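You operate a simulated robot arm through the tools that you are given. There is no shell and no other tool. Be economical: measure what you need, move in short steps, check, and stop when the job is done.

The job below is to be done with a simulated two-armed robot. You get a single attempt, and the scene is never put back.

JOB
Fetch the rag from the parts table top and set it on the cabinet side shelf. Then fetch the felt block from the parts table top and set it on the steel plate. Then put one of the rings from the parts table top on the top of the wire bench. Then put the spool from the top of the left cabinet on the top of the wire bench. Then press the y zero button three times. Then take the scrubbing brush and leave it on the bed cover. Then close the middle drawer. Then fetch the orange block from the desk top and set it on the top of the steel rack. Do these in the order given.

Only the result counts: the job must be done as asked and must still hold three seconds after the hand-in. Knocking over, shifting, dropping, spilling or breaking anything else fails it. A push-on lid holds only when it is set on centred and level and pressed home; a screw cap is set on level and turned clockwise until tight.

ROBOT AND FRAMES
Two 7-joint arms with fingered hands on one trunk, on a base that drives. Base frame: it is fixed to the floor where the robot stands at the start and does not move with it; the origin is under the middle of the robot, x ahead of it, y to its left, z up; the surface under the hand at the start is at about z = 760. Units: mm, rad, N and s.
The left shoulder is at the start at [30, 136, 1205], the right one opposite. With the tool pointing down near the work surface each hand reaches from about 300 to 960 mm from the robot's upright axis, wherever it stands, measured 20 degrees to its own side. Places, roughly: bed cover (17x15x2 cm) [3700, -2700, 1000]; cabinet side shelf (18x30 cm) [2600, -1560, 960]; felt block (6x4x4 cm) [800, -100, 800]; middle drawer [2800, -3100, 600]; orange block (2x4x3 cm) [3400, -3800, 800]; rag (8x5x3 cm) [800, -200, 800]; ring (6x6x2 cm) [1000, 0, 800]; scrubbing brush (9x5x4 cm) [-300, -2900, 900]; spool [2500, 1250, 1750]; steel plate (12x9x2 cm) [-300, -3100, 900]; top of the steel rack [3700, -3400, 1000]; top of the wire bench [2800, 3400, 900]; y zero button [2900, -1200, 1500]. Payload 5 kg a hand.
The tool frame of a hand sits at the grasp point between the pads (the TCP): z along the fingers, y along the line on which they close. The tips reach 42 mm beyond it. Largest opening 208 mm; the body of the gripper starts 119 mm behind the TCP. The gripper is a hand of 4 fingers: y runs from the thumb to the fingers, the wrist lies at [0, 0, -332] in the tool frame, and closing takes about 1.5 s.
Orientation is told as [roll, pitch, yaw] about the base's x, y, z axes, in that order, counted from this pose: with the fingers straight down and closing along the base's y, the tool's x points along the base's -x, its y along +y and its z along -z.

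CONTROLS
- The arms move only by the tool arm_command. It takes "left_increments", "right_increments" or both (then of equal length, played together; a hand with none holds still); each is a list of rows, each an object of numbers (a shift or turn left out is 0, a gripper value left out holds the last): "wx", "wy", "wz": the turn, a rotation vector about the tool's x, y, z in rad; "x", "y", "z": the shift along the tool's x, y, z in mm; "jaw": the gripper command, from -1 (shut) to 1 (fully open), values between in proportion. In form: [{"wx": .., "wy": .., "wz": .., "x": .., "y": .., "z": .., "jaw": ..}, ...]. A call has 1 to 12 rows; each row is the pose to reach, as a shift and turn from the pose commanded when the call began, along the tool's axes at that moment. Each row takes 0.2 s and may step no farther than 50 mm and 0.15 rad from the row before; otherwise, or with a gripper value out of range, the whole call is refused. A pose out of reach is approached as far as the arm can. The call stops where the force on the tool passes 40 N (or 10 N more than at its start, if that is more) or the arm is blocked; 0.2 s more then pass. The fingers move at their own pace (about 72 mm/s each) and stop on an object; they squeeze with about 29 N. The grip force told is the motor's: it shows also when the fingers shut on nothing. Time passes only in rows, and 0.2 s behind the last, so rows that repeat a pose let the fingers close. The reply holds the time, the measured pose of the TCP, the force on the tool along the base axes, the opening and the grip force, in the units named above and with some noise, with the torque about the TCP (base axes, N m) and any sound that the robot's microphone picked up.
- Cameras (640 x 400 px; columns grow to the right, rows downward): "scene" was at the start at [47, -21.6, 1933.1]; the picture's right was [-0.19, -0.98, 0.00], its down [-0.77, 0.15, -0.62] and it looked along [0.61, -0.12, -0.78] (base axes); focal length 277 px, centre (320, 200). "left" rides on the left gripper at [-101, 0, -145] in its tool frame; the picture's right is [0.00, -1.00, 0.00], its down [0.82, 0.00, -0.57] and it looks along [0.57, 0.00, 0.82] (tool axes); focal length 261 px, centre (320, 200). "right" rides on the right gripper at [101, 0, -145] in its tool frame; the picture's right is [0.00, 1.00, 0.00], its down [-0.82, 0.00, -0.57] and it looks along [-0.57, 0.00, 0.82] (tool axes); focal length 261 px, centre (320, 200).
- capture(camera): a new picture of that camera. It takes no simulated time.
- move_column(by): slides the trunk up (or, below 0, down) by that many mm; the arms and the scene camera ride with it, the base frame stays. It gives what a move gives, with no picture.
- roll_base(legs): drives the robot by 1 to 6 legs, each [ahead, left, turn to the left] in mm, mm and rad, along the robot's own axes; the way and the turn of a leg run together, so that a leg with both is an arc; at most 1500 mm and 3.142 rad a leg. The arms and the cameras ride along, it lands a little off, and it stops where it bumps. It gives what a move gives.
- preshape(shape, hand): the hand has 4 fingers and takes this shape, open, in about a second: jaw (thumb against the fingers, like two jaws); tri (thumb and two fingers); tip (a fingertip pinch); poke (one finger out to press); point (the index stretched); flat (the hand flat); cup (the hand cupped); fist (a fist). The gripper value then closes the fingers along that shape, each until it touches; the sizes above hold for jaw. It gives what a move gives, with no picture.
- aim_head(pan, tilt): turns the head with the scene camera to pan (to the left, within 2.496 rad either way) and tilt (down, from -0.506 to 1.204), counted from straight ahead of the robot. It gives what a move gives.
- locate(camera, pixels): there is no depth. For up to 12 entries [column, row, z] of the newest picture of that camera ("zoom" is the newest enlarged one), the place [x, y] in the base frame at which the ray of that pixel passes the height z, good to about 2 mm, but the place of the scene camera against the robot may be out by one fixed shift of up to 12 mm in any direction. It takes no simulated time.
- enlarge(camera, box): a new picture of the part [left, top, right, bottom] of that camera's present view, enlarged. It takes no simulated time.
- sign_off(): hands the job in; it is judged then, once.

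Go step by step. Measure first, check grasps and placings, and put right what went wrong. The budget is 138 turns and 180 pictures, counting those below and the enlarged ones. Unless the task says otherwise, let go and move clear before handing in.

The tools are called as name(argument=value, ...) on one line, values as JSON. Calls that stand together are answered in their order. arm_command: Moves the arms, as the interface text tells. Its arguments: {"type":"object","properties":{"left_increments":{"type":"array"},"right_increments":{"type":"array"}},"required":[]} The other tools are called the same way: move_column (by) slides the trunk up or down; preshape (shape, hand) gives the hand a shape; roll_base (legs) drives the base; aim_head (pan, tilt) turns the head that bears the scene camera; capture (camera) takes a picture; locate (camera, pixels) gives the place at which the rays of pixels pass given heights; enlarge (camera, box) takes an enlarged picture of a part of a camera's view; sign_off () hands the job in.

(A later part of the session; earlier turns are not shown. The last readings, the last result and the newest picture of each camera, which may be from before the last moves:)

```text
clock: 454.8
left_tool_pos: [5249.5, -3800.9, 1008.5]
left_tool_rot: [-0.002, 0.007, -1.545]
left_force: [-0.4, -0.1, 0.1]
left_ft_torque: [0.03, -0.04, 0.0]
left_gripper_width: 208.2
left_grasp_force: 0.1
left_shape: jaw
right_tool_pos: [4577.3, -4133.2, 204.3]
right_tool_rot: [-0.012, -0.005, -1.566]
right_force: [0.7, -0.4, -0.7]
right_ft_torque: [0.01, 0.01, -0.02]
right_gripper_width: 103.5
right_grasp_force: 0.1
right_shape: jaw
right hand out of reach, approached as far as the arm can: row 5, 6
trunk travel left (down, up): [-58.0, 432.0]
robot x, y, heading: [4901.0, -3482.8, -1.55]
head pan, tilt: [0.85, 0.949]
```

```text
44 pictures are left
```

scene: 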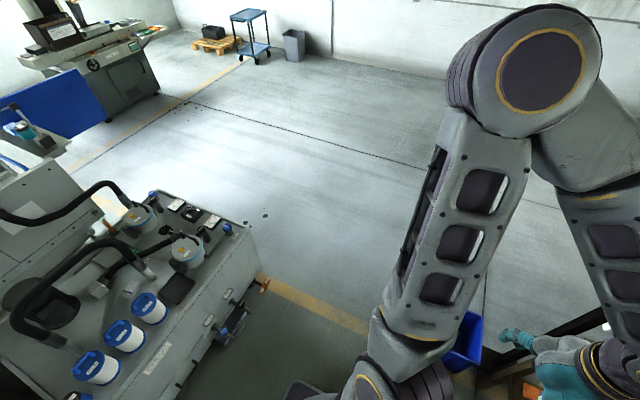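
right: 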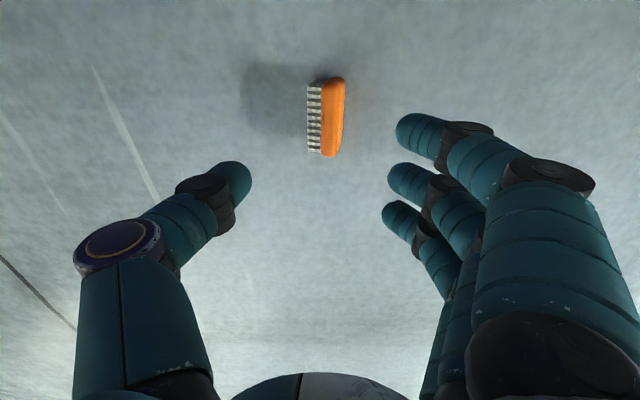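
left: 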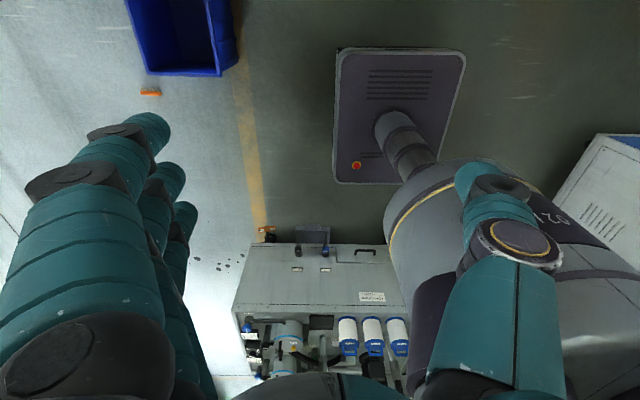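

Brush centre is (4581,-4135). The arm needs to be closer and lower, so I'll pull the hand back, move the base in slightly and lower the trunk fully.

arm_command(right_increments=[{"x": 25, "y": 8, "z": -25}, {"x": 50, "y": 16, "z": -50}, {"x": 75, "y": 24, "z": -60}, {"x": 100, "y": 34, "z": -60}, {"x": 125, "y": 46, "z": -60}])

roll_base(legs=[[126, -48, 0]])

move_column(by=-56)

capture(camera="right")

```text
clock: 456.0
left_tool_pos: [5248.7, -3800.1, 1009.5]
left_tool_rot: [-0.005, 0.006, -1.546]
left_force: [-0.2, 1.0, -0.3]
left_ft_torque: [0.02, 0.02, 0.0]
left_gripper_width: 207.9
left_grasp_force: 0.0
left_shape: jaw
right_tool_pos: [4625.3, -4010.4, 260.9]
right_tool_rot: [-0.013, -0.004, -1.569]
right_force: [-0.4, 0.2, 0.0]
right_ft_torque: [0.13, -0.07, -0.04]
right_gripper_width: 103.7
right_grasp_force: 0.0
right_shape: jaw
trunk travel left (down, up): [-58.0, 432.0]
robot x, y, heading: [4899.2, -3482.2, -1.55]
head pan, tilt: [0.85, 0.949]
```

```text
clock: 457.3
left_tool_pos: [5204.0, -3929.0, 1009.1]
left_tool_rot: [-0.001, 0.007, -1.546]
left_force: [-0.1, -1.2, -0.9]
left_ft_torque: [0.16, -0.06, -0.01]
left_gripper_width: 208.3
left_grasp_force: 0.0
left_shape: jaw
right_tool_pos: [4582.2, -4138.6, 260.1]
right_tool_rot: [-0.012, 0.001, -1.568]
right_force: [0.2, -1.0, -1.1]
right_ft_torque: [0.07, -0.02, 0.02]
right_gripper_width: 103.8
right_grasp_force: 0.0
right_shape: jaw
trunk travel left (down, up): [-58.0, 432.0]
robot x, y, heading: [4856.8, -3613.1, -1.55]
head pan, tilt: [0.85, 0.949]
```

```text
clock: 458.3
left_tool_pos: [5204.5, -3930.0, 954.5]
left_tool_rot: [-0.001, 0.005, -1.544]
left_force: [0.8, 0.4, 0.0]
left_ft_torque: [-0.03, -0.01, -0.01]
left_gripper_width: 207.7
left_grasp_force: 0.1
left_shape: jaw
right_tool_pos: [4582.5, -4137.7, 205.8]
right_tool_rot: [-0.016, -0.005, -1.568]
right_force: [0.0, -0.3, 1.4]
right_ft_torque: [0.0, 0.02, -0.03]
right_gripper_width: 103.8
right_grasp_force: 0.0
right_shape: jaw
trunk travel left (down, up): [-2.0, 488.0]
robot x, y, heading: [4852.2, -3609.2, -1.55]
head pan, tilt: [0.85, 0.949]
```

```text
43 pictures are left
```

right: 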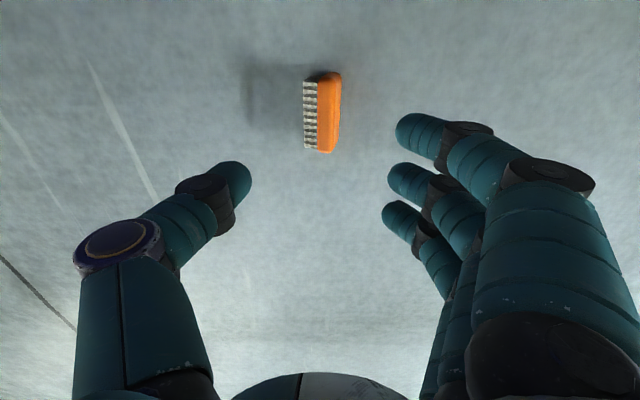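

Aligned with the brush. I'll descend to about TCP z 62 and check.

arm_command(right_increments=[{"x": 3, "z": 45}, {"x": 3, "z": 85}, {"x": 3, "z": 115}, {"x": 3, "z": 132}, {"x": 3, "z": 142}, {"x": 3, "z": 142}])

capture(camera="right")

```text
clock: 459.7
left_tool_pos: [5203.9, -3926.8, 952.5]
left_tool_rot: [-0.002, 0.005, -1.546]
left_force: [-0.8, 0.1, 0.4]
left_ft_torque: [-0.1, -0.14, -0.02]
left_gripper_width: 207.9
left_grasp_force: 0.0
left_shape: jaw
right_tool_pos: [4578.1, -4128.6, 78.1]
right_tool_rot: [-0.011, 0.0, -1.567]
right_force: [0.2, -1.3, -0.2]
right_ft_torque: [0.14, 0.03, 0.01]
right_gripper_width: 103.6
right_grasp_force: 0.1
right_shape: jaw
right hand out of reach, approached as far as the arm can: row 4, 5, 6
trunk travel left (down, up): [-2.0, 488.0]
robot x, y, heading: [4853.2, -3608.5, -1.548]
head pan, tilt: [0.85, 0.949]
```

```text
42 pictures are left
```

right: 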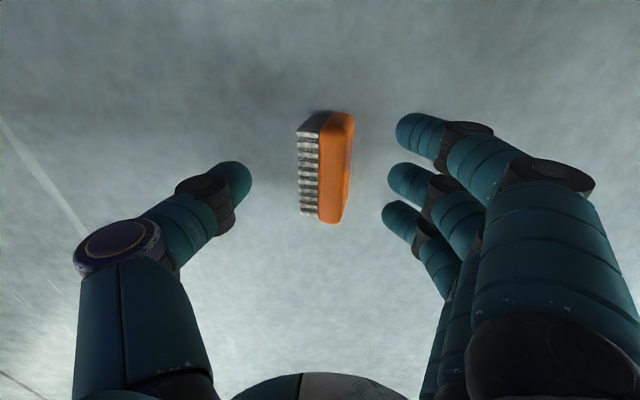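

The reach limit left z at 78. I'll pull the hand back 45 while moving the base 45 closer, then go lower.

arm_command(right_increments=[{"x": 15, "z": -20}, {"x": 38, "z": -20}, {"x": 38, "z": -20}])

roll_base(legs=[[45, 0, 0]])

arm_command(right_increments=[{"y": 2, "z": 15}, {"y": 2, "z": 28}, {"y": 2, "z": 36}, {"y": 2, "z": 36}])

capture(camera="right")

```text
clock: 460.5
left_tool_pos: [5204.5, -3929.0, 952.7]
left_tool_rot: [-0.001, 0.007, -1.549]
left_force: [0.1, -0.6, -0.2]
left_ft_torque: [0.0, -0.04, 0.01]
left_gripper_width: 207.9
left_grasp_force: 0.0
left_shape: jaw
right_tool_pos: [4577.2, -4089.6, 99.4]
right_tool_rot: [-0.013, -0.002, -1.567]
right_force: [-0.3, 0.1, -0.3]
right_ft_torque: [0.0, 0.02, -0.01]
right_gripper_width: 103.5
right_grasp_force: 0.0
right_shape: jaw
trunk travel left (down, up): [-2.0, 488.0]
robot x, y, heading: [4853.1, -3607.2, -1.549]
head pan, tilt: [0.85, 0.949]
```

```text
clock: 461.4
left_tool_pos: [5205.2, -3973.4, 953.7]
left_tool_rot: [-0.001, 0.005, -1.55]
left_force: [-0.6, -1.1, -0.4]
left_ft_torque: [0.14, 0.0, 0.0]
left_gripper_width: 207.7
left_grasp_force: 0.1
left_shape: jaw
right_tool_pos: [4577.4, -4134.7, 98.4]
right_tool_rot: [-0.015, 0.0, -1.567]
right_force: [0.4, -0.2, -0.4]
right_ft_torque: [0.09, 0.02, 0.05]
right_gripper_width: 103.8
right_grasp_force: 0.1
right_shape: jaw
trunk travel left (down, up): [-2.0, 488.0]
robot x, y, heading: [4856.3, -3650.8, -1.549]
head pan, tilt: [0.85, 0.949]
```

```text
clock: 462.4
left_tool_pos: [5205.9, -3974.1, 952.4]
left_tool_rot: [-0.001, 0.005, -1.549]
left_force: [-0.2, 0.0, 0.1]
left_ft_torque: [0.04, 0.05, -0.01]
left_gripper_width: 207.8
left_grasp_force: 0.0
left_shape: jaw
right_tool_pos: [4580.3, -4136.4, 69.3]
right_tool_rot: [-0.015, -0.003, -1.567]
right_force: [0.3, -0.1, -0.3]
right_ft_torque: [-0.03, -0.02, 0.01]
right_gripper_width: 103.6
right_grasp_force: 0.1
right_shape: jaw
right hand out of reach, approached as far as the arm can: row 3, 4
trunk travel left (down, up): [-2.0, 488.0]
robot x, y, heading: [4856.5, -3651.3, -1.553]
head pan, tilt: [0.85, 0.949]
```

```text
41 pictures are left
```

right: 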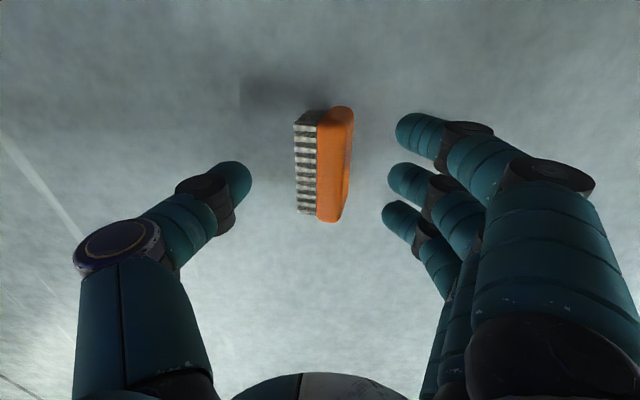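

TCP z is 69 with the tips at about 27, overlapping the brush by roughly 20 mm. I'll close and lift.

arm_command(right_increments=[{"x": -2, "jaw": -1}, {"x": -2}, {"x": -2}, {"x": -2}, {"x": -2}, {"x": -2}, {"x": -2, "z": -20}, {"x": -2, "z": -60}, {"x": -2, "z": -105}, {"x": -2, "z": -150}])

capture(camera="right")

```text
clock: 464.6
left_tool_pos: [5204.7, -3974.0, 953.8]
left_tool_rot: [-0.002, 0.008, -1.548]
left_force: [0.3, 0.8, -0.3]
left_ft_torque: [-0.01, 0.03, 0.0]
left_gripper_width: 207.6
left_grasp_force: 0.1
left_shape: jaw
right_tool_pos: [4581.0, -4137.2, 220.8]
right_tool_rot: [-0.014, -0.002, -1.568]
right_force: [0.9, 2.2, -1.9]
right_ft_torque: [-0.2, 0.08, -0.01]
right_gripper_width: 25.6
right_grasp_force: 29.7
right_shape: jaw
trunk travel left (down, up): [-2.0, 488.0]
robot x, y, heading: [4855.2, -3654.3, -1.552]
head pan, tilt: [0.85, 0.949]
```

```text
40 pictures are left
```

right: 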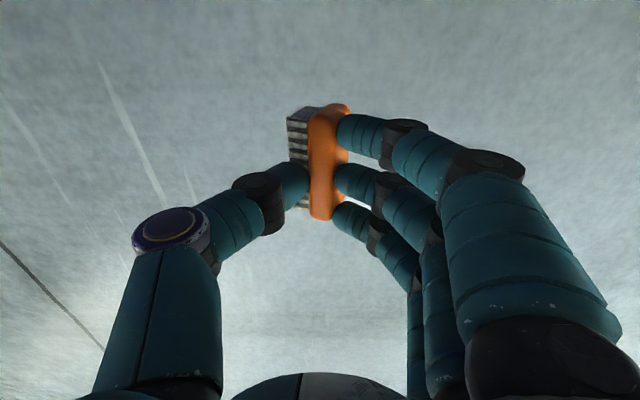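

The brush is now gripped well by three fingers. I'm short on turns, so I'll batch: lift, raise the trunk, drive back behind the rack and look.

arm_command(right_increments=[{"z": -50}, {"z": -100}, {"z": -150}, {"z": -200}, {"z": -250}, {"z": -300}, {"z": -350}, {"z": -400}, {"z": -450}, {"z": -500}, {"z": -550}, {"z": -600}])

move_column(by=400)

roll_base(legs=[[-715, 0, 0], [0, 0, -1.59], [370, 0, 0]])

aim_head(pan=-0.25, tilt=0.75)

capture(camera="scene")

capture(camera="right")

```text
clock: 467.2
left_tool_pos: [5205.2, -3972.7, 953.7]
left_tool_rot: [-0.003, 0.004, -1.545]
left_force: [1.0, 0.3, 0.2]
left_ft_torque: [-0.1, 0.0, 0.03]
left_gripper_width: 207.9
left_grasp_force: 0.1
left_shape: jaw
right_tool_pos: [4588.6, -4134.4, 821.8]
right_tool_rot: [-0.013, -0.001, -1.568]
right_force: [0.5, 1.3, -0.7]
right_ft_torque: [-0.14, 0.09, -0.01]
right_gripper_width: 25.0
right_grasp_force: 29.4
right_shape: jaw
trunk travel left (down, up): [-2.0, 488.0]
robot x, y, heading: [4856.5, -3659.8, -1.55]
head pan, tilt: [0.85, 0.949]
```

```text
clock: 471.0
left_tool_pos: [5205.4, -3974.3, 1353.7]
left_tool_rot: [-0.003, 0.005, -1.547]
left_force: [0.7, 0.1, -0.3]
left_ft_torque: [0.0, -0.01, 0.02]
left_gripper_width: 207.9
left_grasp_force: 0.1
left_shape: jaw
right_tool_pos: [4588.7, -4137.1, 1219.4]
right_tool_rot: [-0.014, -0.001, -1.567]
right_force: [0.7, -0.2, -1.8]
right_ft_torque: [-0.01, 0.0, 0.02]
right_gripper_width: 25.7
right_grasp_force: 29.0
right_shape: jaw
trunk travel left (down, up): [-402.0, 88.0]
robot x, y, heading: [4854.2, -3653.6, -1.555]
head pan, tilt: [0.85, 0.949]
```

```text
clock: 480.7
left_tool_pos: [4161.5, -3294.3, 1352.8]
left_tool_rot: [-0.001, 0.006, -3.104]
left_force: [0.2, -0.2, 0.0]
left_ft_torque: [0.0, -0.06, -0.03]
left_gripper_width: 207.9
left_grasp_force: 0.2
left_shape: jaw
right_tool_pos: [3988.4, -2680.1, 1220.1]
right_tool_rot: [-0.013, -0.003, -3.123]
right_force: [0.3, -0.5, 0.1]
right_ft_torque: [-0.01, 0.02, 0.03]
right_gripper_width: 25.0
right_grasp_force: 28.8
right_shape: jaw
trunk travel left (down, up): [-402.0, 88.0]
robot x, y, heading: [4476.6, -2936.7, -3.108]
head pan, tilt: [0.85, 0.949]
```

```text
clock: 482.0
left_tool_pos: [4161.2, -3293.2, 1352.6]
left_tool_rot: [-0.003, 0.005, -3.102]
left_force: [0.2, 0.2, -0.6]
left_ft_torque: [0.04, 0.01, 0.01]
left_gripper_width: 207.9
left_grasp_force: 0.2
left_shape: jaw
right_tool_pos: [3989.4, -2679.9, 1219.7]
right_tool_rot: [-0.014, -0.003, -3.124]
right_force: [0.7, -0.3, -0.9]
right_ft_torque: [-0.01, 0.04, 0.01]
right_gripper_width: 25.2
right_grasp_force: 29.1
right_shape: jaw
trunk travel left (down, up): [-402.0, 88.0]
robot x, y, heading: [4472.4, -2940.3, -3.105]
head pan, tilt: [-0.25, 0.75]
```

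```text
39 pictures are left
```

scene: 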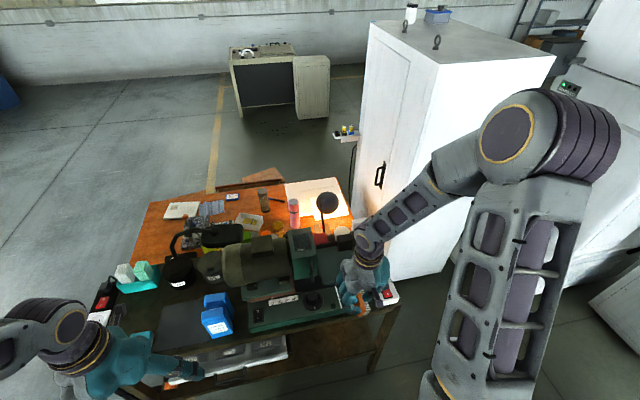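

```text
38 pictures are left
```

right: 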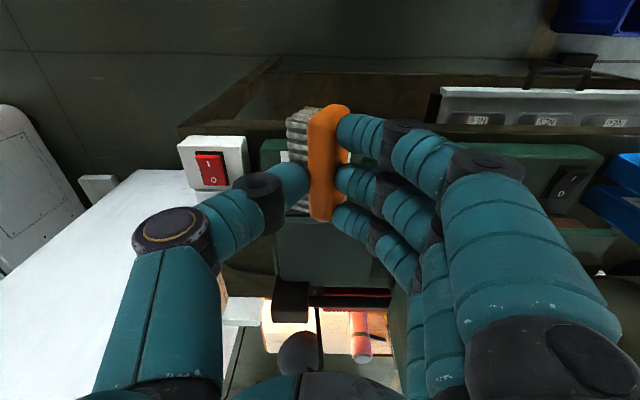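

locate(camera="right", pixels=[[276, 225, 1000], [278, 284, 1000], [395, 290, 1000], [255, 165, 1000], [245, 150, 1000], [300, 300, 1020]])

enlarge(camera="scene", box=[240, 210, 420, 330])

enlarge(camera="right", box=[180, 120, 440, 320])

```text
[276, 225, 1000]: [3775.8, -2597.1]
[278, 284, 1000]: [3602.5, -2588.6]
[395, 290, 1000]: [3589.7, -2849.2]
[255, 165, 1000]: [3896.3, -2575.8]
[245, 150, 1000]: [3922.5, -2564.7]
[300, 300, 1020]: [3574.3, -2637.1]
```

```text
3.33 times, centred on (330, 270) of scene
```

zoom: 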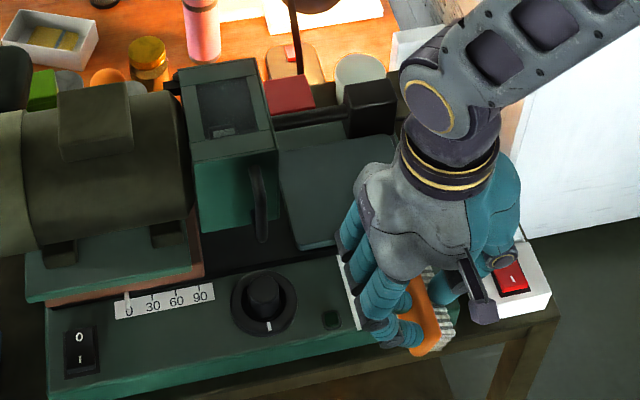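

```text
2.00 times, centred on (310, 220) of right
```

zoom: 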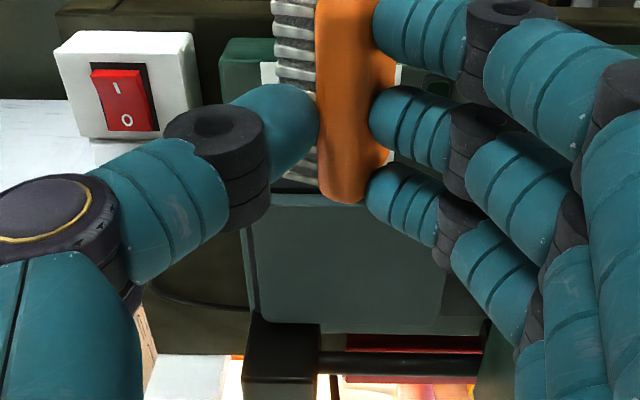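

The cover centre is about (3735,-2675), top between 1000 and 1050. I'll move the brush over it and lower until contact.

arm_command(right_increments=[{"x": -43, "y": -2}, {"x": -86, "y": -4}, {"x": -129, "y": -6}, {"x": -172, "y": -8}, {"x": -215, "y": -10}, {"x": -252, "y": -12}, {"x": -252, "y": -12, "z": 45}, {"x": -252, "y": -12, "z": 80}, {"x": -252, "y": -12, "z": 90}, {"x": -252, "y": -12, "z": 98}, {"x": -252, "y": -12, "z": 106}, {"x": -252, "y": -12, "z": 114}])

enlarge(camera="right", box=[180, 70, 440, 270])

enlarge(camera="scene", box=[240, 180, 420, 300])

```text
clock: 484.6
left_tool_pos: [4164.4, -3296.0, 1354.0]
left_tool_rot: [-0.003, 0.004, -3.105]
left_force: [-0.3, -0.1, 0.1]
left_ft_torque: [0.01, 0.04, -0.01]
left_gripper_width: 208.0
left_grasp_force: 0.0
left_shape: jaw
right_tool_pos: [3736.6, -2672.0, 1113.6]
right_tool_rot: [-0.015, -0.011, -3.122]
right_force: [3.1, -0.3, 43.8]
right_ft_torque: [0.55, -0.21, -0.06]
right_gripper_width: 26.8
right_grasp_force: 29.0
right_shape: jaw
trunk travel left (down, up): [-402.0, 88.0]
robot x, y, heading: [4477.0, -2943.3, -3.108]
head pan, tilt: [-0.25, 0.75]
```

```text
2.00 times, centred on (310, 170) of right
```

zoom: 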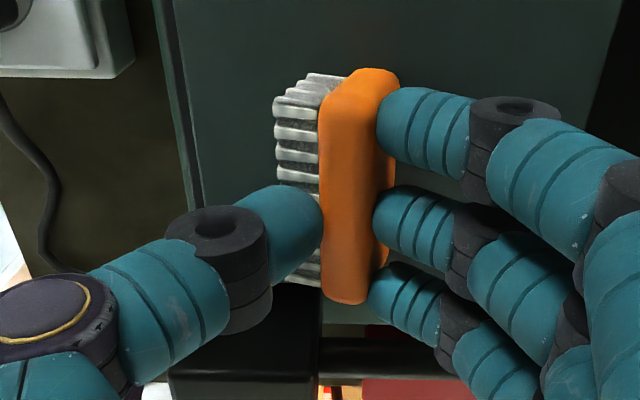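

```text
3.33 times, centred on (330, 240) of scene
```

zoom: 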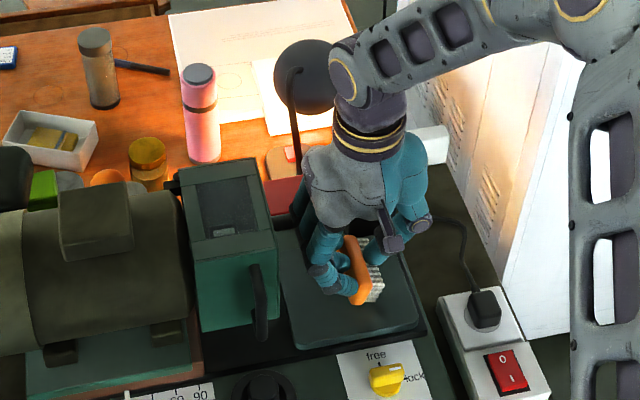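

The brush touches the cover at TCP 1114 and lies on it, near its -x side. I'll nudge it 20 mm toward +x, release and lift, then verify.

arm_command(right_increments=[{"z": -14}, {"x": 10, "z": -14}, {"x": 20, "z": -14}, {"x": 20, "z": -4}, {"x": 20, "z": -4, "jaw": -0.35}, {"x": 20, "z": -4}, {"x": 20, "z": -4}, {"x": 20, "z": -25}, {"x": 20, "z": -60}, {"x": 20, "z": -100}, {"x": 20, "z": -140}])

capture(camera="right")

aim_head(pan=0.35, tilt=0.7)

capture(camera="scene")

enlarge(camera="scene", box=[200, 120, 440, 270])

```text
clock: 487.0
left_tool_pos: [4162.2, -3293.6, 1353.5]
left_tool_rot: [-0.001, 0.006, -3.104]
left_force: [0.2, 0.2, 0.7]
left_ft_torque: [0.05, 0.1, 0.0]
left_gripper_width: 207.7
left_grasp_force: 0.1
left_shape: jaw
right_tool_pos: [3758.8, -2672.6, 1249.4]
right_tool_rot: [-0.014, -0.001, -3.123]
right_force: [0.8, -0.1, -0.7]
right_ft_torque: [0.01, 0.17, 0.02]
right_gripper_width: 66.9
right_grasp_force: 0.1
right_shape: jaw
trunk travel left (down, up): [-402.0, 88.0]
robot x, y, heading: [4475.2, -2935.1, -3.106]
head pan, tilt: [-0.25, 0.75]
```

```text
33 pictures are left
```

right: 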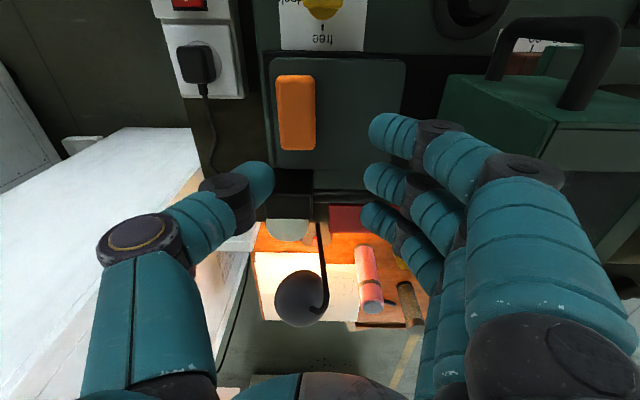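

```text
clock: 488.0
left_tool_pos: [4159.9, -3293.9, 1352.8]
left_tool_rot: [-0.002, 0.006, -3.105]
left_force: [0.1, -0.6, -0.6]
left_ft_torque: [-0.03, 0.01, -0.01]
left_gripper_width: 207.8
left_grasp_force: 0.1
left_shape: jaw
right_tool_pos: [3755.6, -2671.5, 1248.7]
right_tool_rot: [-0.012, 0.0, -3.123]
right_force: [-0.6, -0.2, 0.4]
right_ft_torque: [0.0, 0.02, 0.0]
right_gripper_width: 67.3
right_grasp_force: 0.0
right_shape: jaw
trunk travel left (down, up): [-402.0, 88.0]
robot x, y, heading: [4479.3, -2939.5, -3.103]
head pan, tilt: [0.351, 0.7]
```

```text
32 pictures are left
```

scene: 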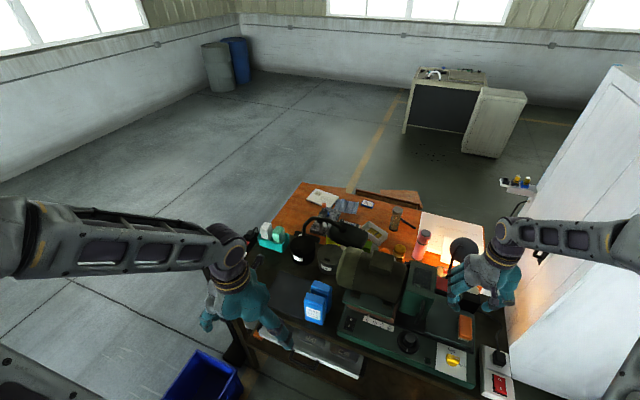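

```text
2.67 times, centred on (320, 195) of scene
```

zoom: 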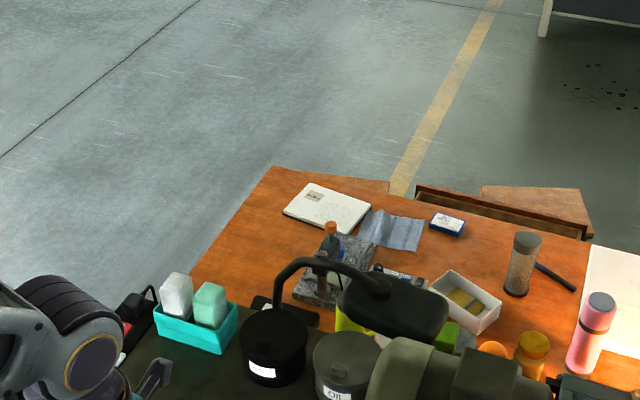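

The brush lies on the bed cover. Next is the drawer: I'll retract, drive back around the desk, face +x at about (1950,-2730), and look at the drawer.

arm_command(right_increments=[{"x": 45, "jaw": -1}, {"x": 90}, {"x": 135}, {"x": 180}, {"x": 225}, {"x": 260}])

roll_base(legs=[[-450, 0, -0.036], [0, 1480, 0], [1500, 0, 0], [1500, 0, 0], [230, 0, 0], [0, 0, 3.14]])

roll_base(legs=[[0, 1500, 0], [0, 180, 0]])

aim_head(pan=-0.35, tilt=0.6)

capture(camera="scene")

```text
clock: 489.4
left_tool_pos: [4161.7, -3294.6, 1353.0]
left_tool_rot: [-0.001, 0.006, -3.103]
left_force: [0.7, 0.2, 0.7]
left_ft_torque: [0.0, 0.07, 0.01]
left_gripper_width: 207.8
left_grasp_force: 0.0
left_shape: jaw
right_tool_pos: [4016.4, -2669.5, 1245.9]
right_tool_rot: [-0.012, -0.003, -3.122]
right_force: [0.5, 0.1, -0.3]
right_ft_torque: [-0.01, 0.05, 0.01]
right_gripper_width: 0.0
right_grasp_force: 28.9
right_shape: jaw
trunk travel left (down, up): [-402.0, 88.0]
robot x, y, heading: [4476.5, -2938.7, -3.112]
head pan, tilt: [0.351, 0.7]
```

```text
clock: 521.6
left_tool_pos: [2012.2, -4015.9, 1353.0]
left_tool_rot: [-0.001, 0.004, -0.021]
left_force: [0.4, -0.1, 0.5]
left_ft_torque: [0.02, 0.02, 0.01]
left_gripper_width: 207.9
left_grasp_force: 0.0
left_shape: jaw
right_tool_pos: [2120.6, -4647.4, 1244.8]
right_tool_rot: [-0.014, -0.002, -0.041]
right_force: [0.4, 0.1, -0.2]
right_ft_torque: [0.0, 0.01, 0.0]
right_gripper_width: 0.2
right_grasp_force: 28.9
right_shape: jaw
trunk travel left (down, up): [-402.0, 88.0]
robot x, y, heading: [1677.5, -4354.6, -0.025]
head pan, tilt: [0.351, 0.7]
```

```text
clock: 530.1
left_tool_pos: [2103.3, -2367.5, 1352.5]
left_tool_rot: [-0.002, 0.006, -0.061]
left_force: [0.6, 0.1, 0.0]
left_ft_torque: [-0.01, -0.04, -0.02]
left_gripper_width: 208.0
left_grasp_force: 0.1
left_shape: jaw
right_tool_pos: [2184.7, -3003.1, 1245.3]
right_tool_rot: [-0.014, -0.003, -0.08]
right_force: [0.4, -0.4, 0.5]
right_ft_torque: [-0.01, 0.02, -0.01]
right_gripper_width: 0.2
right_grasp_force: 28.6
right_shape: jaw
trunk travel left (down, up): [-402.0, 88.0]
robot x, y, heading: [1752.9, -2690.4, -0.065]
head pan, tilt: [0.351, 0.7]
```

```text
clock: 531.2
left_tool_pos: [2101.5, -2368.8, 1352.7]
left_tool_rot: [-0.001, 0.005, -0.061]
left_force: [0.1, 0.2, 0.5]
left_ft_torque: [0.02, 0.0, -0.02]
left_gripper_width: 207.9
left_grasp_force: 0.1
left_shape: jaw
right_tool_pos: [2184.4, -3003.4, 1246.7]
right_tool_rot: [-0.014, -0.001, -0.081]
right_force: [0.2, 0.3, 0.5]
right_ft_torque: [0.03, -0.02, 0.07]
right_gripper_width: 0.1
right_grasp_force: 29.2
right_shape: jaw
trunk travel left (down, up): [-402.0, 88.0]
robot x, y, heading: [1753.1, -2688.0, -0.063]
head pan, tilt: [-0.351, 0.6]
```

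```text
30 pictures are left
```

scene: 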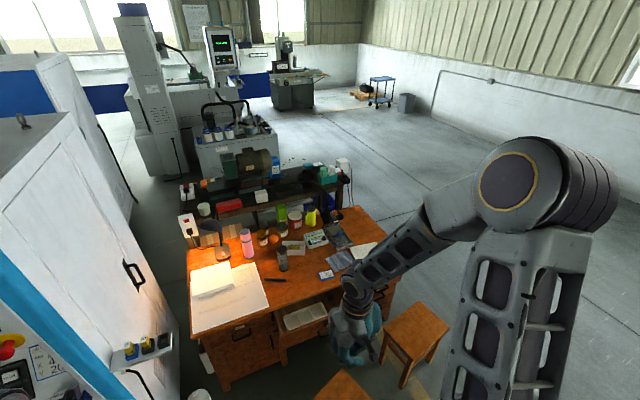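

The open drawer is at px (305,318). I'll enlarge and locate its front panel, and lower the trunk meanwhile.

enlarge(camera="scene", box=[200, 280, 400, 400])

locate(camera="scene", pixels=[[285, 345, 700], [329, 328, 700], [190, 333, 780], [276, 322, 780], [395, 290, 780], [340, 388, 450], [384, 330, 450], [430, 302, 450]])

move_column(by=-250)

```text
3.20 times, centred on (300, 340) of scene
```

zoom: 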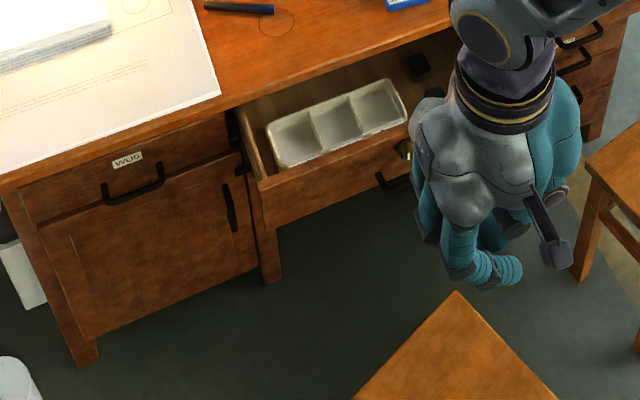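

```text
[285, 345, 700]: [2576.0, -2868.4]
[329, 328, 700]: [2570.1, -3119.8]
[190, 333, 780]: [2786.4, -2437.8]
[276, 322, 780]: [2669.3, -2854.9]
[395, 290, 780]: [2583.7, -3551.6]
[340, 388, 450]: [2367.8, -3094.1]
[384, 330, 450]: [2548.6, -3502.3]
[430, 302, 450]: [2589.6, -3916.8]
```

```text
clock: 533.8
left_tool_pos: [2102.7, -2367.1, 1103.5]
left_tool_rot: [-0.003, 0.005, -0.061]
left_force: [0.5, 0.3, 0.7]
left_ft_torque: [-0.01, -0.03, 0.01]
left_gripper_width: 208.0
left_grasp_force: 0.0
left_shape: jaw
right_tool_pos: [2184.9, -3003.1, 995.8]
right_tool_rot: [-0.016, -0.002, -0.079]
right_force: [0.1, 0.2, 0.7]
right_ft_torque: [0.01, -0.01, 0.0]
right_gripper_width: 0.0
right_grasp_force: 29.2
right_shape: jaw
trunk travel left (down, up): [-152.0, 338.0]
robot x, y, heading: [1751.3, -2687.0, -0.065]
head pan, tilt: [-0.351, 0.6]
```

The drawer front is at x≈2600, centred at y≈-3090 and z 620–700. I'll move in, turn slightly right, and bring the closed hand down in front of the drawer.

roll_base(legs=[[290, 0, 0], [0, 0, -0.4]])

arm_command(right_increments=[{"x": -30, "y": 40}, {"x": -60, "y": 80}, {"x": -76, "y": 118}, {"x": -76, "y": 118, "z": 45}, {"x": -76, "y": 118, "z": 90}, {"x": -76, "y": 118, "z": 135}, {"x": -76, "y": 118, "z": 180}, {"x": -76, "y": 118, "z": 225}, {"x": -76, "y": 118, "z": 270}, {"x": -76, "y": 118, "z": 315}, {"x": -76, "y": 118, "z": 345}])

aim_head(pan=-0.15, tilt=0.85)

capture(camera="scene")

capture(camera="right")

```text
clock: 534.8
left_tool_pos: [2159.2, -2370.6, 1101.3]
left_tool_rot: [-0.002, 0.011, -0.06]
left_force: [2.4, -0.6, -0.1]
left_ft_torque: [0.01, 0.44, -0.02]
left_gripper_width: 207.6
left_grasp_force: 0.0
left_shape: jaw
right_tool_pos: [2241.1, -3006.6, 993.3]
right_tool_rot: [-0.014, 0.001, -0.082]
right_force: [3.3, -0.5, -0.9]
right_ft_torque: [0.05, 0.43, -0.04]
right_gripper_width: 0.1
right_grasp_force: 29.1
right_shape: jaw
trunk travel left (down, up): [-152.0, 338.0]
robot x, y, heading: [1808.0, -2692.0, -0.063]
head pan, tilt: [-0.351, 0.6]
stopped in leg 1: the robot was blocked; the commanded pose is now the measured one
```

```text
clock: 537.2
left_tool_pos: [2154.5, -2371.0, 1101.5]
left_tool_rot: [-0.003, 0.006, -0.062]
left_force: [-0.6, 0.2, 0.3]
left_ft_torque: [-0.01, 0.03, -0.02]
left_gripper_width: 207.6
left_grasp_force: 0.0
left_shape: jaw
right_tool_pos: [2323.6, -2900.6, 649.9]
right_tool_rot: [-0.014, -0.002, -0.081]
right_force: [0.0, 0.8, 1.1]
right_ft_torque: [0.0, 0.08, -0.01]
right_gripper_width: 0.1
right_grasp_force: 29.0
right_shape: jaw
trunk travel left (down, up): [-152.0, 338.0]
robot x, y, heading: [1806.4, -2692.5, -0.067]
head pan, tilt: [-0.351, 0.6]
```

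```text
clock: 538.0
left_tool_pos: [2153.4, -2371.4, 1102.5]
left_tool_rot: [-0.003, 0.007, -0.06]
left_force: [1.1, 0.2, 0.3]
left_ft_torque: [0.01, -0.02, 0.0]
left_gripper_width: 208.0
left_grasp_force: 0.0
left_shape: jaw
right_tool_pos: [2323.1, -2900.3, 650.2]
right_tool_rot: [-0.015, -0.002, -0.08]
right_force: [-0.1, -0.7, 0.1]
right_ft_torque: [0.0, 0.01, -0.03]
right_gripper_width: 0.0
right_grasp_force: 29.0
right_shape: jaw
trunk travel left (down, up): [-152.0, 338.0]
robot x, y, heading: [1807.6, -2694.7, -0.059]
head pan, tilt: [-0.15, 0.85]
```

```text
28 pictures are left
```

scene: 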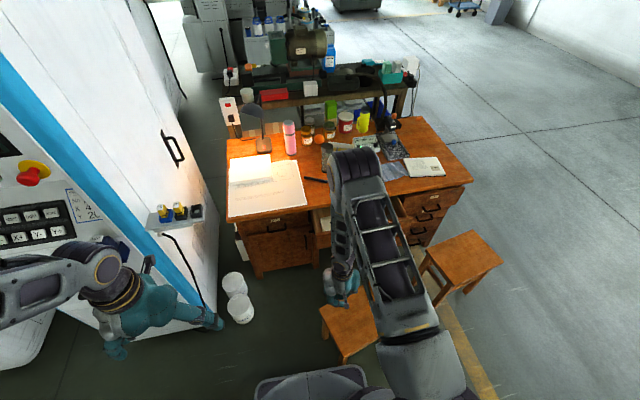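

```text
27 pictures are left
```

right: 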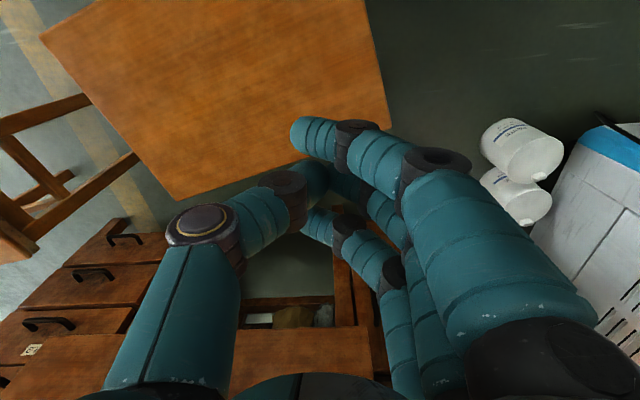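

The base is stopped by the stool at x≈1808, but the arm can still reach by tilting the hand forward. I'll tilt 0.56, shift to y≈-3030 and push along +x.

arm_command(right_increments=[{"wy": -0.14, "x": -10, "y": -35, "z": -10}, {"wy": -0.28, "x": -20, "y": -70, "z": -20}, {"wy": -0.42, "x": -30, "y": -105, "z": -30}, {"wy": -0.56, "x": -45, "y": -130, "z": -40}, {"wy": -0.56, "x": -85, "y": -133, "z": -40}, {"wy": -0.56, "x": -125, "y": -136, "z": -40}, {"wy": -0.56, "x": -165, "y": -139, "z": -40}, {"wy": -0.56, "x": -205, "y": -142, "z": -40}, {"wy": -0.56, "x": -245, "y": -145, "z": -40}, {"wy": -0.56, "x": -285, "y": -148, "z": -40}, {"wy": -0.56, "x": -320, "y": -151, "z": -40}, {"wy": -0.56, "x": -350, "y": -154, "z": -40}])

enlarge(camera="scene", box=[220, 170, 460, 320])

capture(camera="right")

```text
clock: 540.6
left_tool_pos: [2155.2, -2370.6, 1102.0]
left_tool_rot: [-0.002, 0.007, -0.061]
left_force: [-0.4, -0.3, 0.6]
left_ft_torque: [0.04, 0.03, -0.01]
left_gripper_width: 207.7
left_grasp_force: 0.1
left_shape: jaw
right_tool_pos: [2659.7, -3079.3, 695.0]
right_tool_rot: [-0.015, -0.562, -0.073]
right_force: [0.6, 0.3, -1.2]
right_ft_torque: [-0.06, -0.05, -0.04]
right_gripper_width: 0.0
right_grasp_force: 28.8
right_shape: jaw
trunk travel left (down, up): [-152.0, 338.0]
robot x, y, heading: [1805.1, -2691.3, -0.063]
head pan, tilt: [-0.15, 0.85]
```

```text
2.67 times, centred on (340, 245) of scene
```

zoom: 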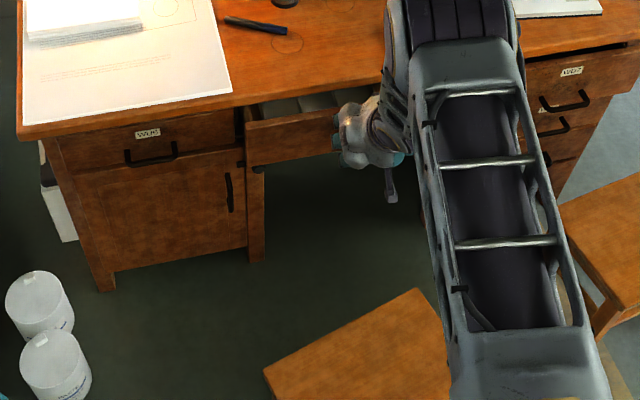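

```text
25 pictures are left
```

right: 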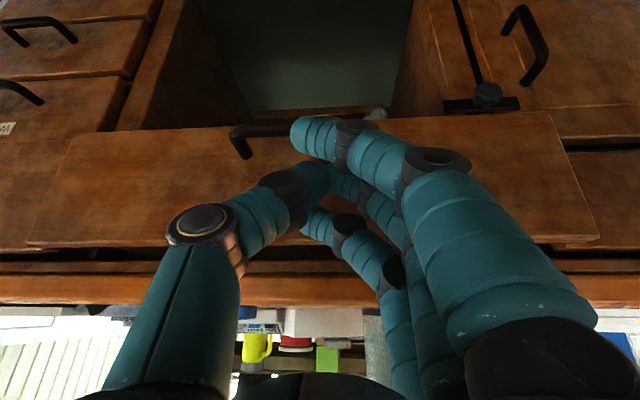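

The hand is against the drawer front with the drawer partly pushed in. I'll continue pushing straight along +x until it stops.

arm_command(right_increments=[{"x": -17, "z": 11}, {"x": -34, "z": 21}, {"x": -51, "z": 32}, {"x": -68, "z": 43}, {"x": -85, "z": 53}, {"x": -102, "z": 64}, {"x": -119, "z": 75}, {"x": -132, "z": 83}])

enlarge(camera="scene", box=[220, 170, 460, 320])

```text
clock: 541.6
left_tool_pos: [2152.8, -2371.6, 1102.8]
left_tool_rot: [-0.004, 0.004, -0.062]
left_force: [-0.2, 0.0, 0.0]
left_ft_torque: [-0.01, 0.01, -0.01]
left_gripper_width: 208.2
left_grasp_force: 0.1
left_shape: jaw
right_tool_pos: [2725.8, -3080.7, 687.3]
right_tool_rot: [-0.015, -0.551, -0.068]
right_force: [-16.9, 8.2, 11.7]
right_ft_torque: [-0.2, -0.5, 0.11]
right_gripper_width: 0.1
right_grasp_force: 29.3
right_shape: jaw
trunk travel left (down, up): [-152.0, 338.0]
robot x, y, heading: [1805.6, -2694.0, -0.061]
head pan, tilt: [-0.15, 0.85]
stopped in row 4 (right hand): the force on the tool passed its limit at 52 N (the readings are from after the stop); the commanded pose is now the measured one
```

```text
2.67 times, centred on (340, 245) of scene
```

zoom: 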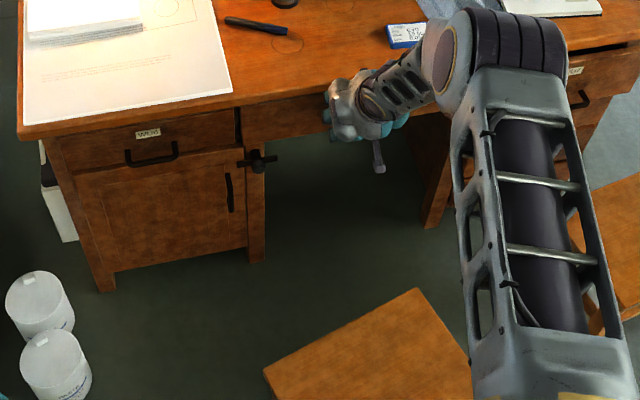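

The drawer is flush with the desk. I'll withdraw the hand, raise it, and drive round to the desk's right end facing +y for the orange block.

arm_command(right_increments=[{"x": 42, "z": -27}, {"x": 84, "z": -53}, {"x": 126, "z": -80}, {"x": 168, "z": -106}, {"x": 205, "z": -133}, {"wy": 0.14, "x": 230, "z": -155}, {"wy": 0.28, "x": 252, "z": -180}, {"wy": 0.42, "x": 270, "z": -210}, {"wy": 0.55, "x": 285, "z": -245}])

arm_command(right_increments=[{"z": -45}, {"z": -90}, {"z": -135}, {"z": -180}, {"z": -225}, {"z": -270, "jaw": -0.2}])

enlarge(camera="scene", box=[220, 170, 460, 320])

move_column(by=170)

roll_base(legs=[[-120, 0, 0.06], [0, -1500, 0], [0, -260, 0], [1500, 0, 0], [50, 0, 0], [0, 0, 1.571]])

aim_head(pan=-0.15, tilt=0.7)

capture(camera="scene")

capture(camera="right")

```text
clock: 543.6
left_tool_pos: [2153.5, -2371.7, 1103.0]
left_tool_rot: [-0.004, 0.007, -0.06]
left_force: [-0.7, 0.8, 0.6]
left_ft_torque: [0.03, -0.1, 0.01]
left_gripper_width: 207.8
left_grasp_force: 0.0
left_shape: jaw
right_tool_pos: [2356.4, -3053.2, 745.8]
right_tool_rot: [-0.01, -0.002, -0.075]
right_force: [-1.3, 1.3, 0.0]
right_ft_torque: [-0.16, -0.01, 0.0]
right_gripper_width: 0.0
right_grasp_force: 29.1
right_shape: jaw
trunk travel left (down, up): [-152.0, 338.0]
robot x, y, heading: [1807.2, -2691.9, -0.06]
head pan, tilt: [-0.15, 0.85]
```

```text
clock: 545.0
left_tool_pos: [2152.0, -2369.8, 1102.5]
left_tool_rot: [-0.002, 0.005, -0.062]
left_force: [-0.7, 1.0, 0.2]
left_ft_torque: [-0.07, -0.09, 0.0]
left_gripper_width: 207.9
left_grasp_force: 0.1
left_shape: jaw
right_tool_pos: [2357.5, -3047.1, 1020.4]
right_tool_rot: [-0.012, -0.003, -0.078]
right_force: [-1.0, 1.2, 0.2]
right_ft_torque: [-0.11, -0.14, -0.02]
right_gripper_width: 81.0
right_grasp_force: 0.0
right_shape: jaw
trunk travel left (down, up): [-152.0, 338.0]
robot x, y, heading: [1808.0, -2696.1, -0.06]
head pan, tilt: [-0.15, 0.85]
```

```text
2.67 times, centred on (340, 245) of scene
```

zoom: 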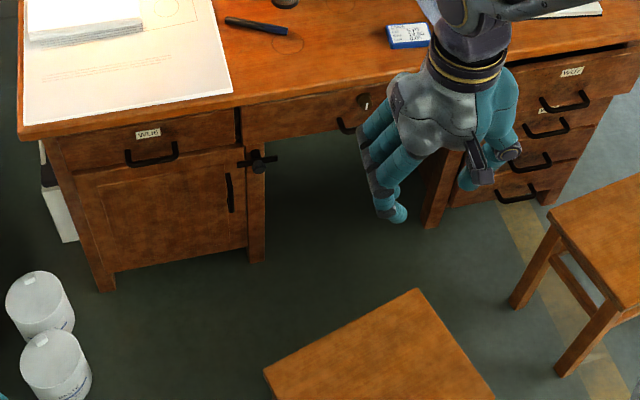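

```text
clock: 546.9
left_tool_pos: [2153.8, -2370.3, 1271.4]
left_tool_rot: [-0.004, 0.004, -0.062]
left_force: [-0.3, -0.3, -0.8]
left_ft_torque: [-0.03, 0.01, 0.01]
left_gripper_width: 208.0
left_grasp_force: 0.1
left_shape: jaw
right_tool_pos: [2359.6, -3048.5, 1189.7]
right_tool_rot: [-0.009, -0.002, -0.078]
right_force: [-0.1, 0.1, -0.1]
right_ft_torque: [0.02, 0.02, 0.0]
right_gripper_width: 82.4
right_grasp_force: 0.0
right_shape: jaw
trunk travel left (down, up): [-322.0, 168.0]
robot x, y, heading: [1805.3, -2693.8, -0.064]
head pan, tilt: [-0.15, 0.85]
```

```text
clock: 568.3
left_tool_pos: [2907.2, -4215.8, 1273.2]
left_tool_rot: [-0.003, 0.008, 1.502]
left_force: [-0.5, -0.3, 0.1]
left_ft_torque: [0.0, -0.02, 0.01]
left_gripper_width: 207.9
left_grasp_force: 0.0
left_shape: jaw
right_tool_pos: [3586.5, -4016.2, 1189.7]
right_tool_rot: [-0.012, -0.002, 1.486]
right_force: [1.0, 0.5, 0.5]
right_ft_torque: [-0.02, 0.02, 0.01]
right_gripper_width: 82.8
right_grasp_force: 0.0
right_shape: jaw
trunk travel left (down, up): [-322.0, 168.0]
robot x, y, heading: [3226.1, -4566.4, 1.494]
head pan, tilt: [-0.15, 0.85]
```

```text
clock: 569.0
left_tool_pos: [2908.7, -4215.4, 1272.3]
left_tool_rot: [-0.003, 0.008, 1.502]
left_force: [-0.1, -0.2, 0.7]
left_ft_torque: [-0.01, 0.0, -0.03]
left_gripper_width: 207.7
left_grasp_force: 0.0
left_shape: jaw
right_tool_pos: [3586.8, -4015.6, 1189.8]
right_tool_rot: [-0.01, -0.001, 1.486]
right_force: [-0.1, 0.2, -0.7]
right_ft_torque: [-0.02, 0.01, -0.02]
right_gripper_width: 82.8
right_grasp_force: 0.1
right_shape: jaw
trunk travel left (down, up): [-322.0, 168.0]
robot x, y, heading: [3225.5, -4565.7, 1.501]
head pan, tilt: [-0.15, 0.7]
```

```text
22 pictures are left
```

scene: 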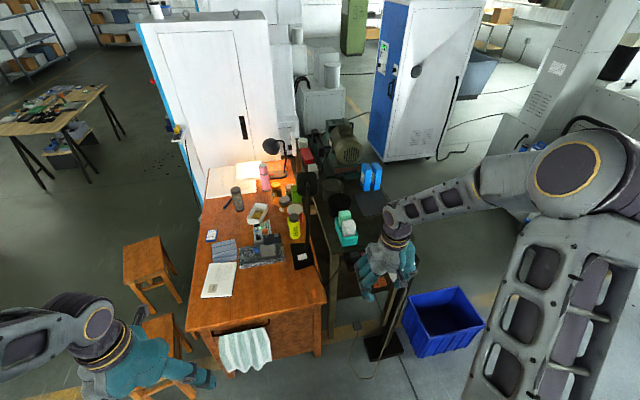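

```text
21 pictures are left
```

right: 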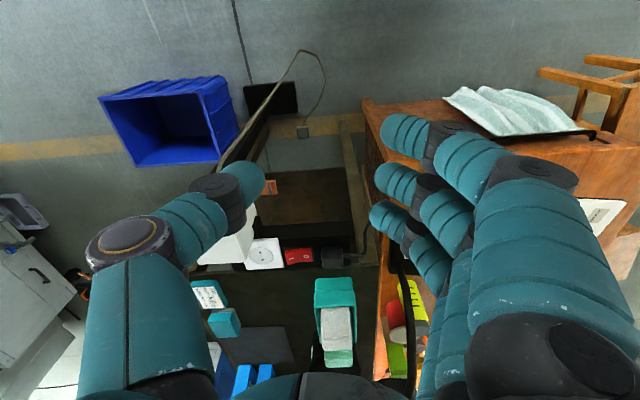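

The drawer is closed. Now I need the orange block near the desk's right-back corner, so I'll enlarge that area.

enlarge(camera="scene", box=[190, 200, 350, 320])

enlarge(camera="scene", box=[290, 160, 410, 290])

```text
3.33 times, centred on (270, 260) of scene
```

zoom: 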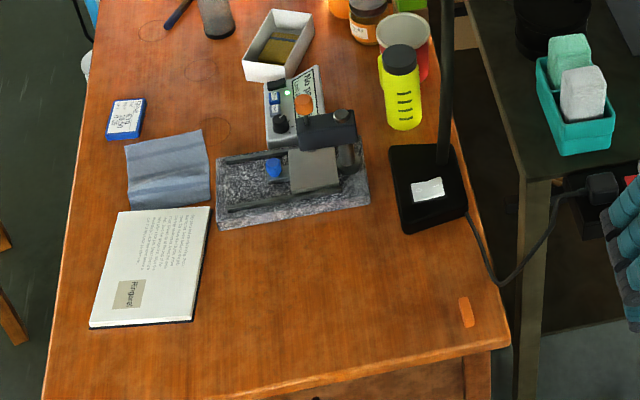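

```text
3.08 times, centred on (350, 225) of scene
```

zoom: 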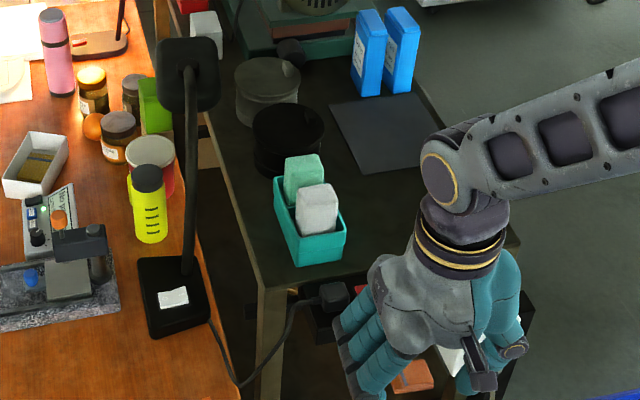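

locate(camera="scene", pixels=[[313.8, 293.6, 800], [312, 289, 800], [315.5, 298, 800], [302, 262, 780], [327, 300, 780]])

locate(camera="right", pixels=[[278, 310, 980], [315, 285, 1000], [240, 310, 990], [240, 335, 985], [330, 365, 1000], [375, 265, 980], [278, 270, 1000]])

enlarge(camera="right", box=[180, 230, 400, 400])

```text
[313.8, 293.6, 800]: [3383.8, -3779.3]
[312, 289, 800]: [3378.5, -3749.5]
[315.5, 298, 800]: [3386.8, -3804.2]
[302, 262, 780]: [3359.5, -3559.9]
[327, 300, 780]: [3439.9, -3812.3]
```

```text
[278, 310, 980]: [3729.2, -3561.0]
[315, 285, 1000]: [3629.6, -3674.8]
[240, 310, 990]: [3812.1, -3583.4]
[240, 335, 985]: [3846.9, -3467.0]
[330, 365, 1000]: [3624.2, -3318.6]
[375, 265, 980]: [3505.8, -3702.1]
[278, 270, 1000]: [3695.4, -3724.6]
```

```text
2.35 times, centred on (290, 315) of right
```

zoom: 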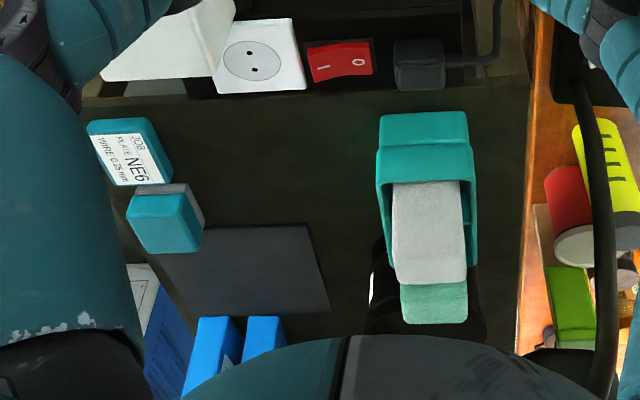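

The block is at about (3384,-3779), and the free rack patch is near (3727,-3600). I'll hover over the block with the jaw at about 60.

arm_command(right_increments=[{"x": -35, "y": 35, "jaw": -0.42}, {"x": -70, "y": 70}, {"x": -105, "y": 105}, {"x": -140, "y": 140}, {"x": -175, "y": 175}, {"x": -205, "y": 205, "z": 20}, {"x": -219, "y": 222, "z": 60}, {"x": -219, "y": 222, "z": 105}, {"x": -219, "y": 222, "z": 150}, {"x": -219, "y": 222, "z": 195}, {"x": -219, "y": 222, "z": 240}, {"x": -219, "y": 222, "z": 280}])

capture(camera="right")

```text
clock: 571.6
left_tool_pos: [2908.5, -4214.2, 1273.4]
left_tool_rot: [-0.004, 0.006, 1.501]
left_force: [-0.1, 1.4, 0.0]
left_ft_torque: [-0.05, -0.05, -0.03]
left_gripper_width: 208.2
left_grasp_force: 0.1
left_shape: jaw
right_tool_pos: [3387.7, -3775.0, 908.0]
right_tool_rot: [-0.013, -0.003, 1.486]
right_force: [0.1, 1.9, 1.4]
right_ft_torque: [-0.22, 0.06, -0.01]
right_gripper_width: 60.8
right_grasp_force: 0.1
right_shape: jaw
trunk travel left (down, up): [-322.0, 168.0]
robot x, y, heading: [3226.9, -4563.6, 1.5]
head pan, tilt: [-0.15, 0.7]
```

```text
17 pictures are left
```

right: 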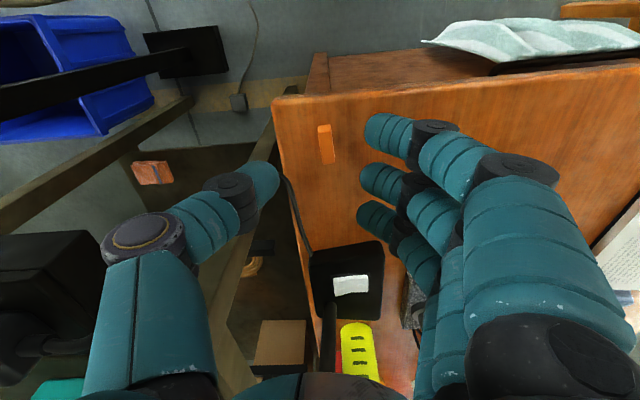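

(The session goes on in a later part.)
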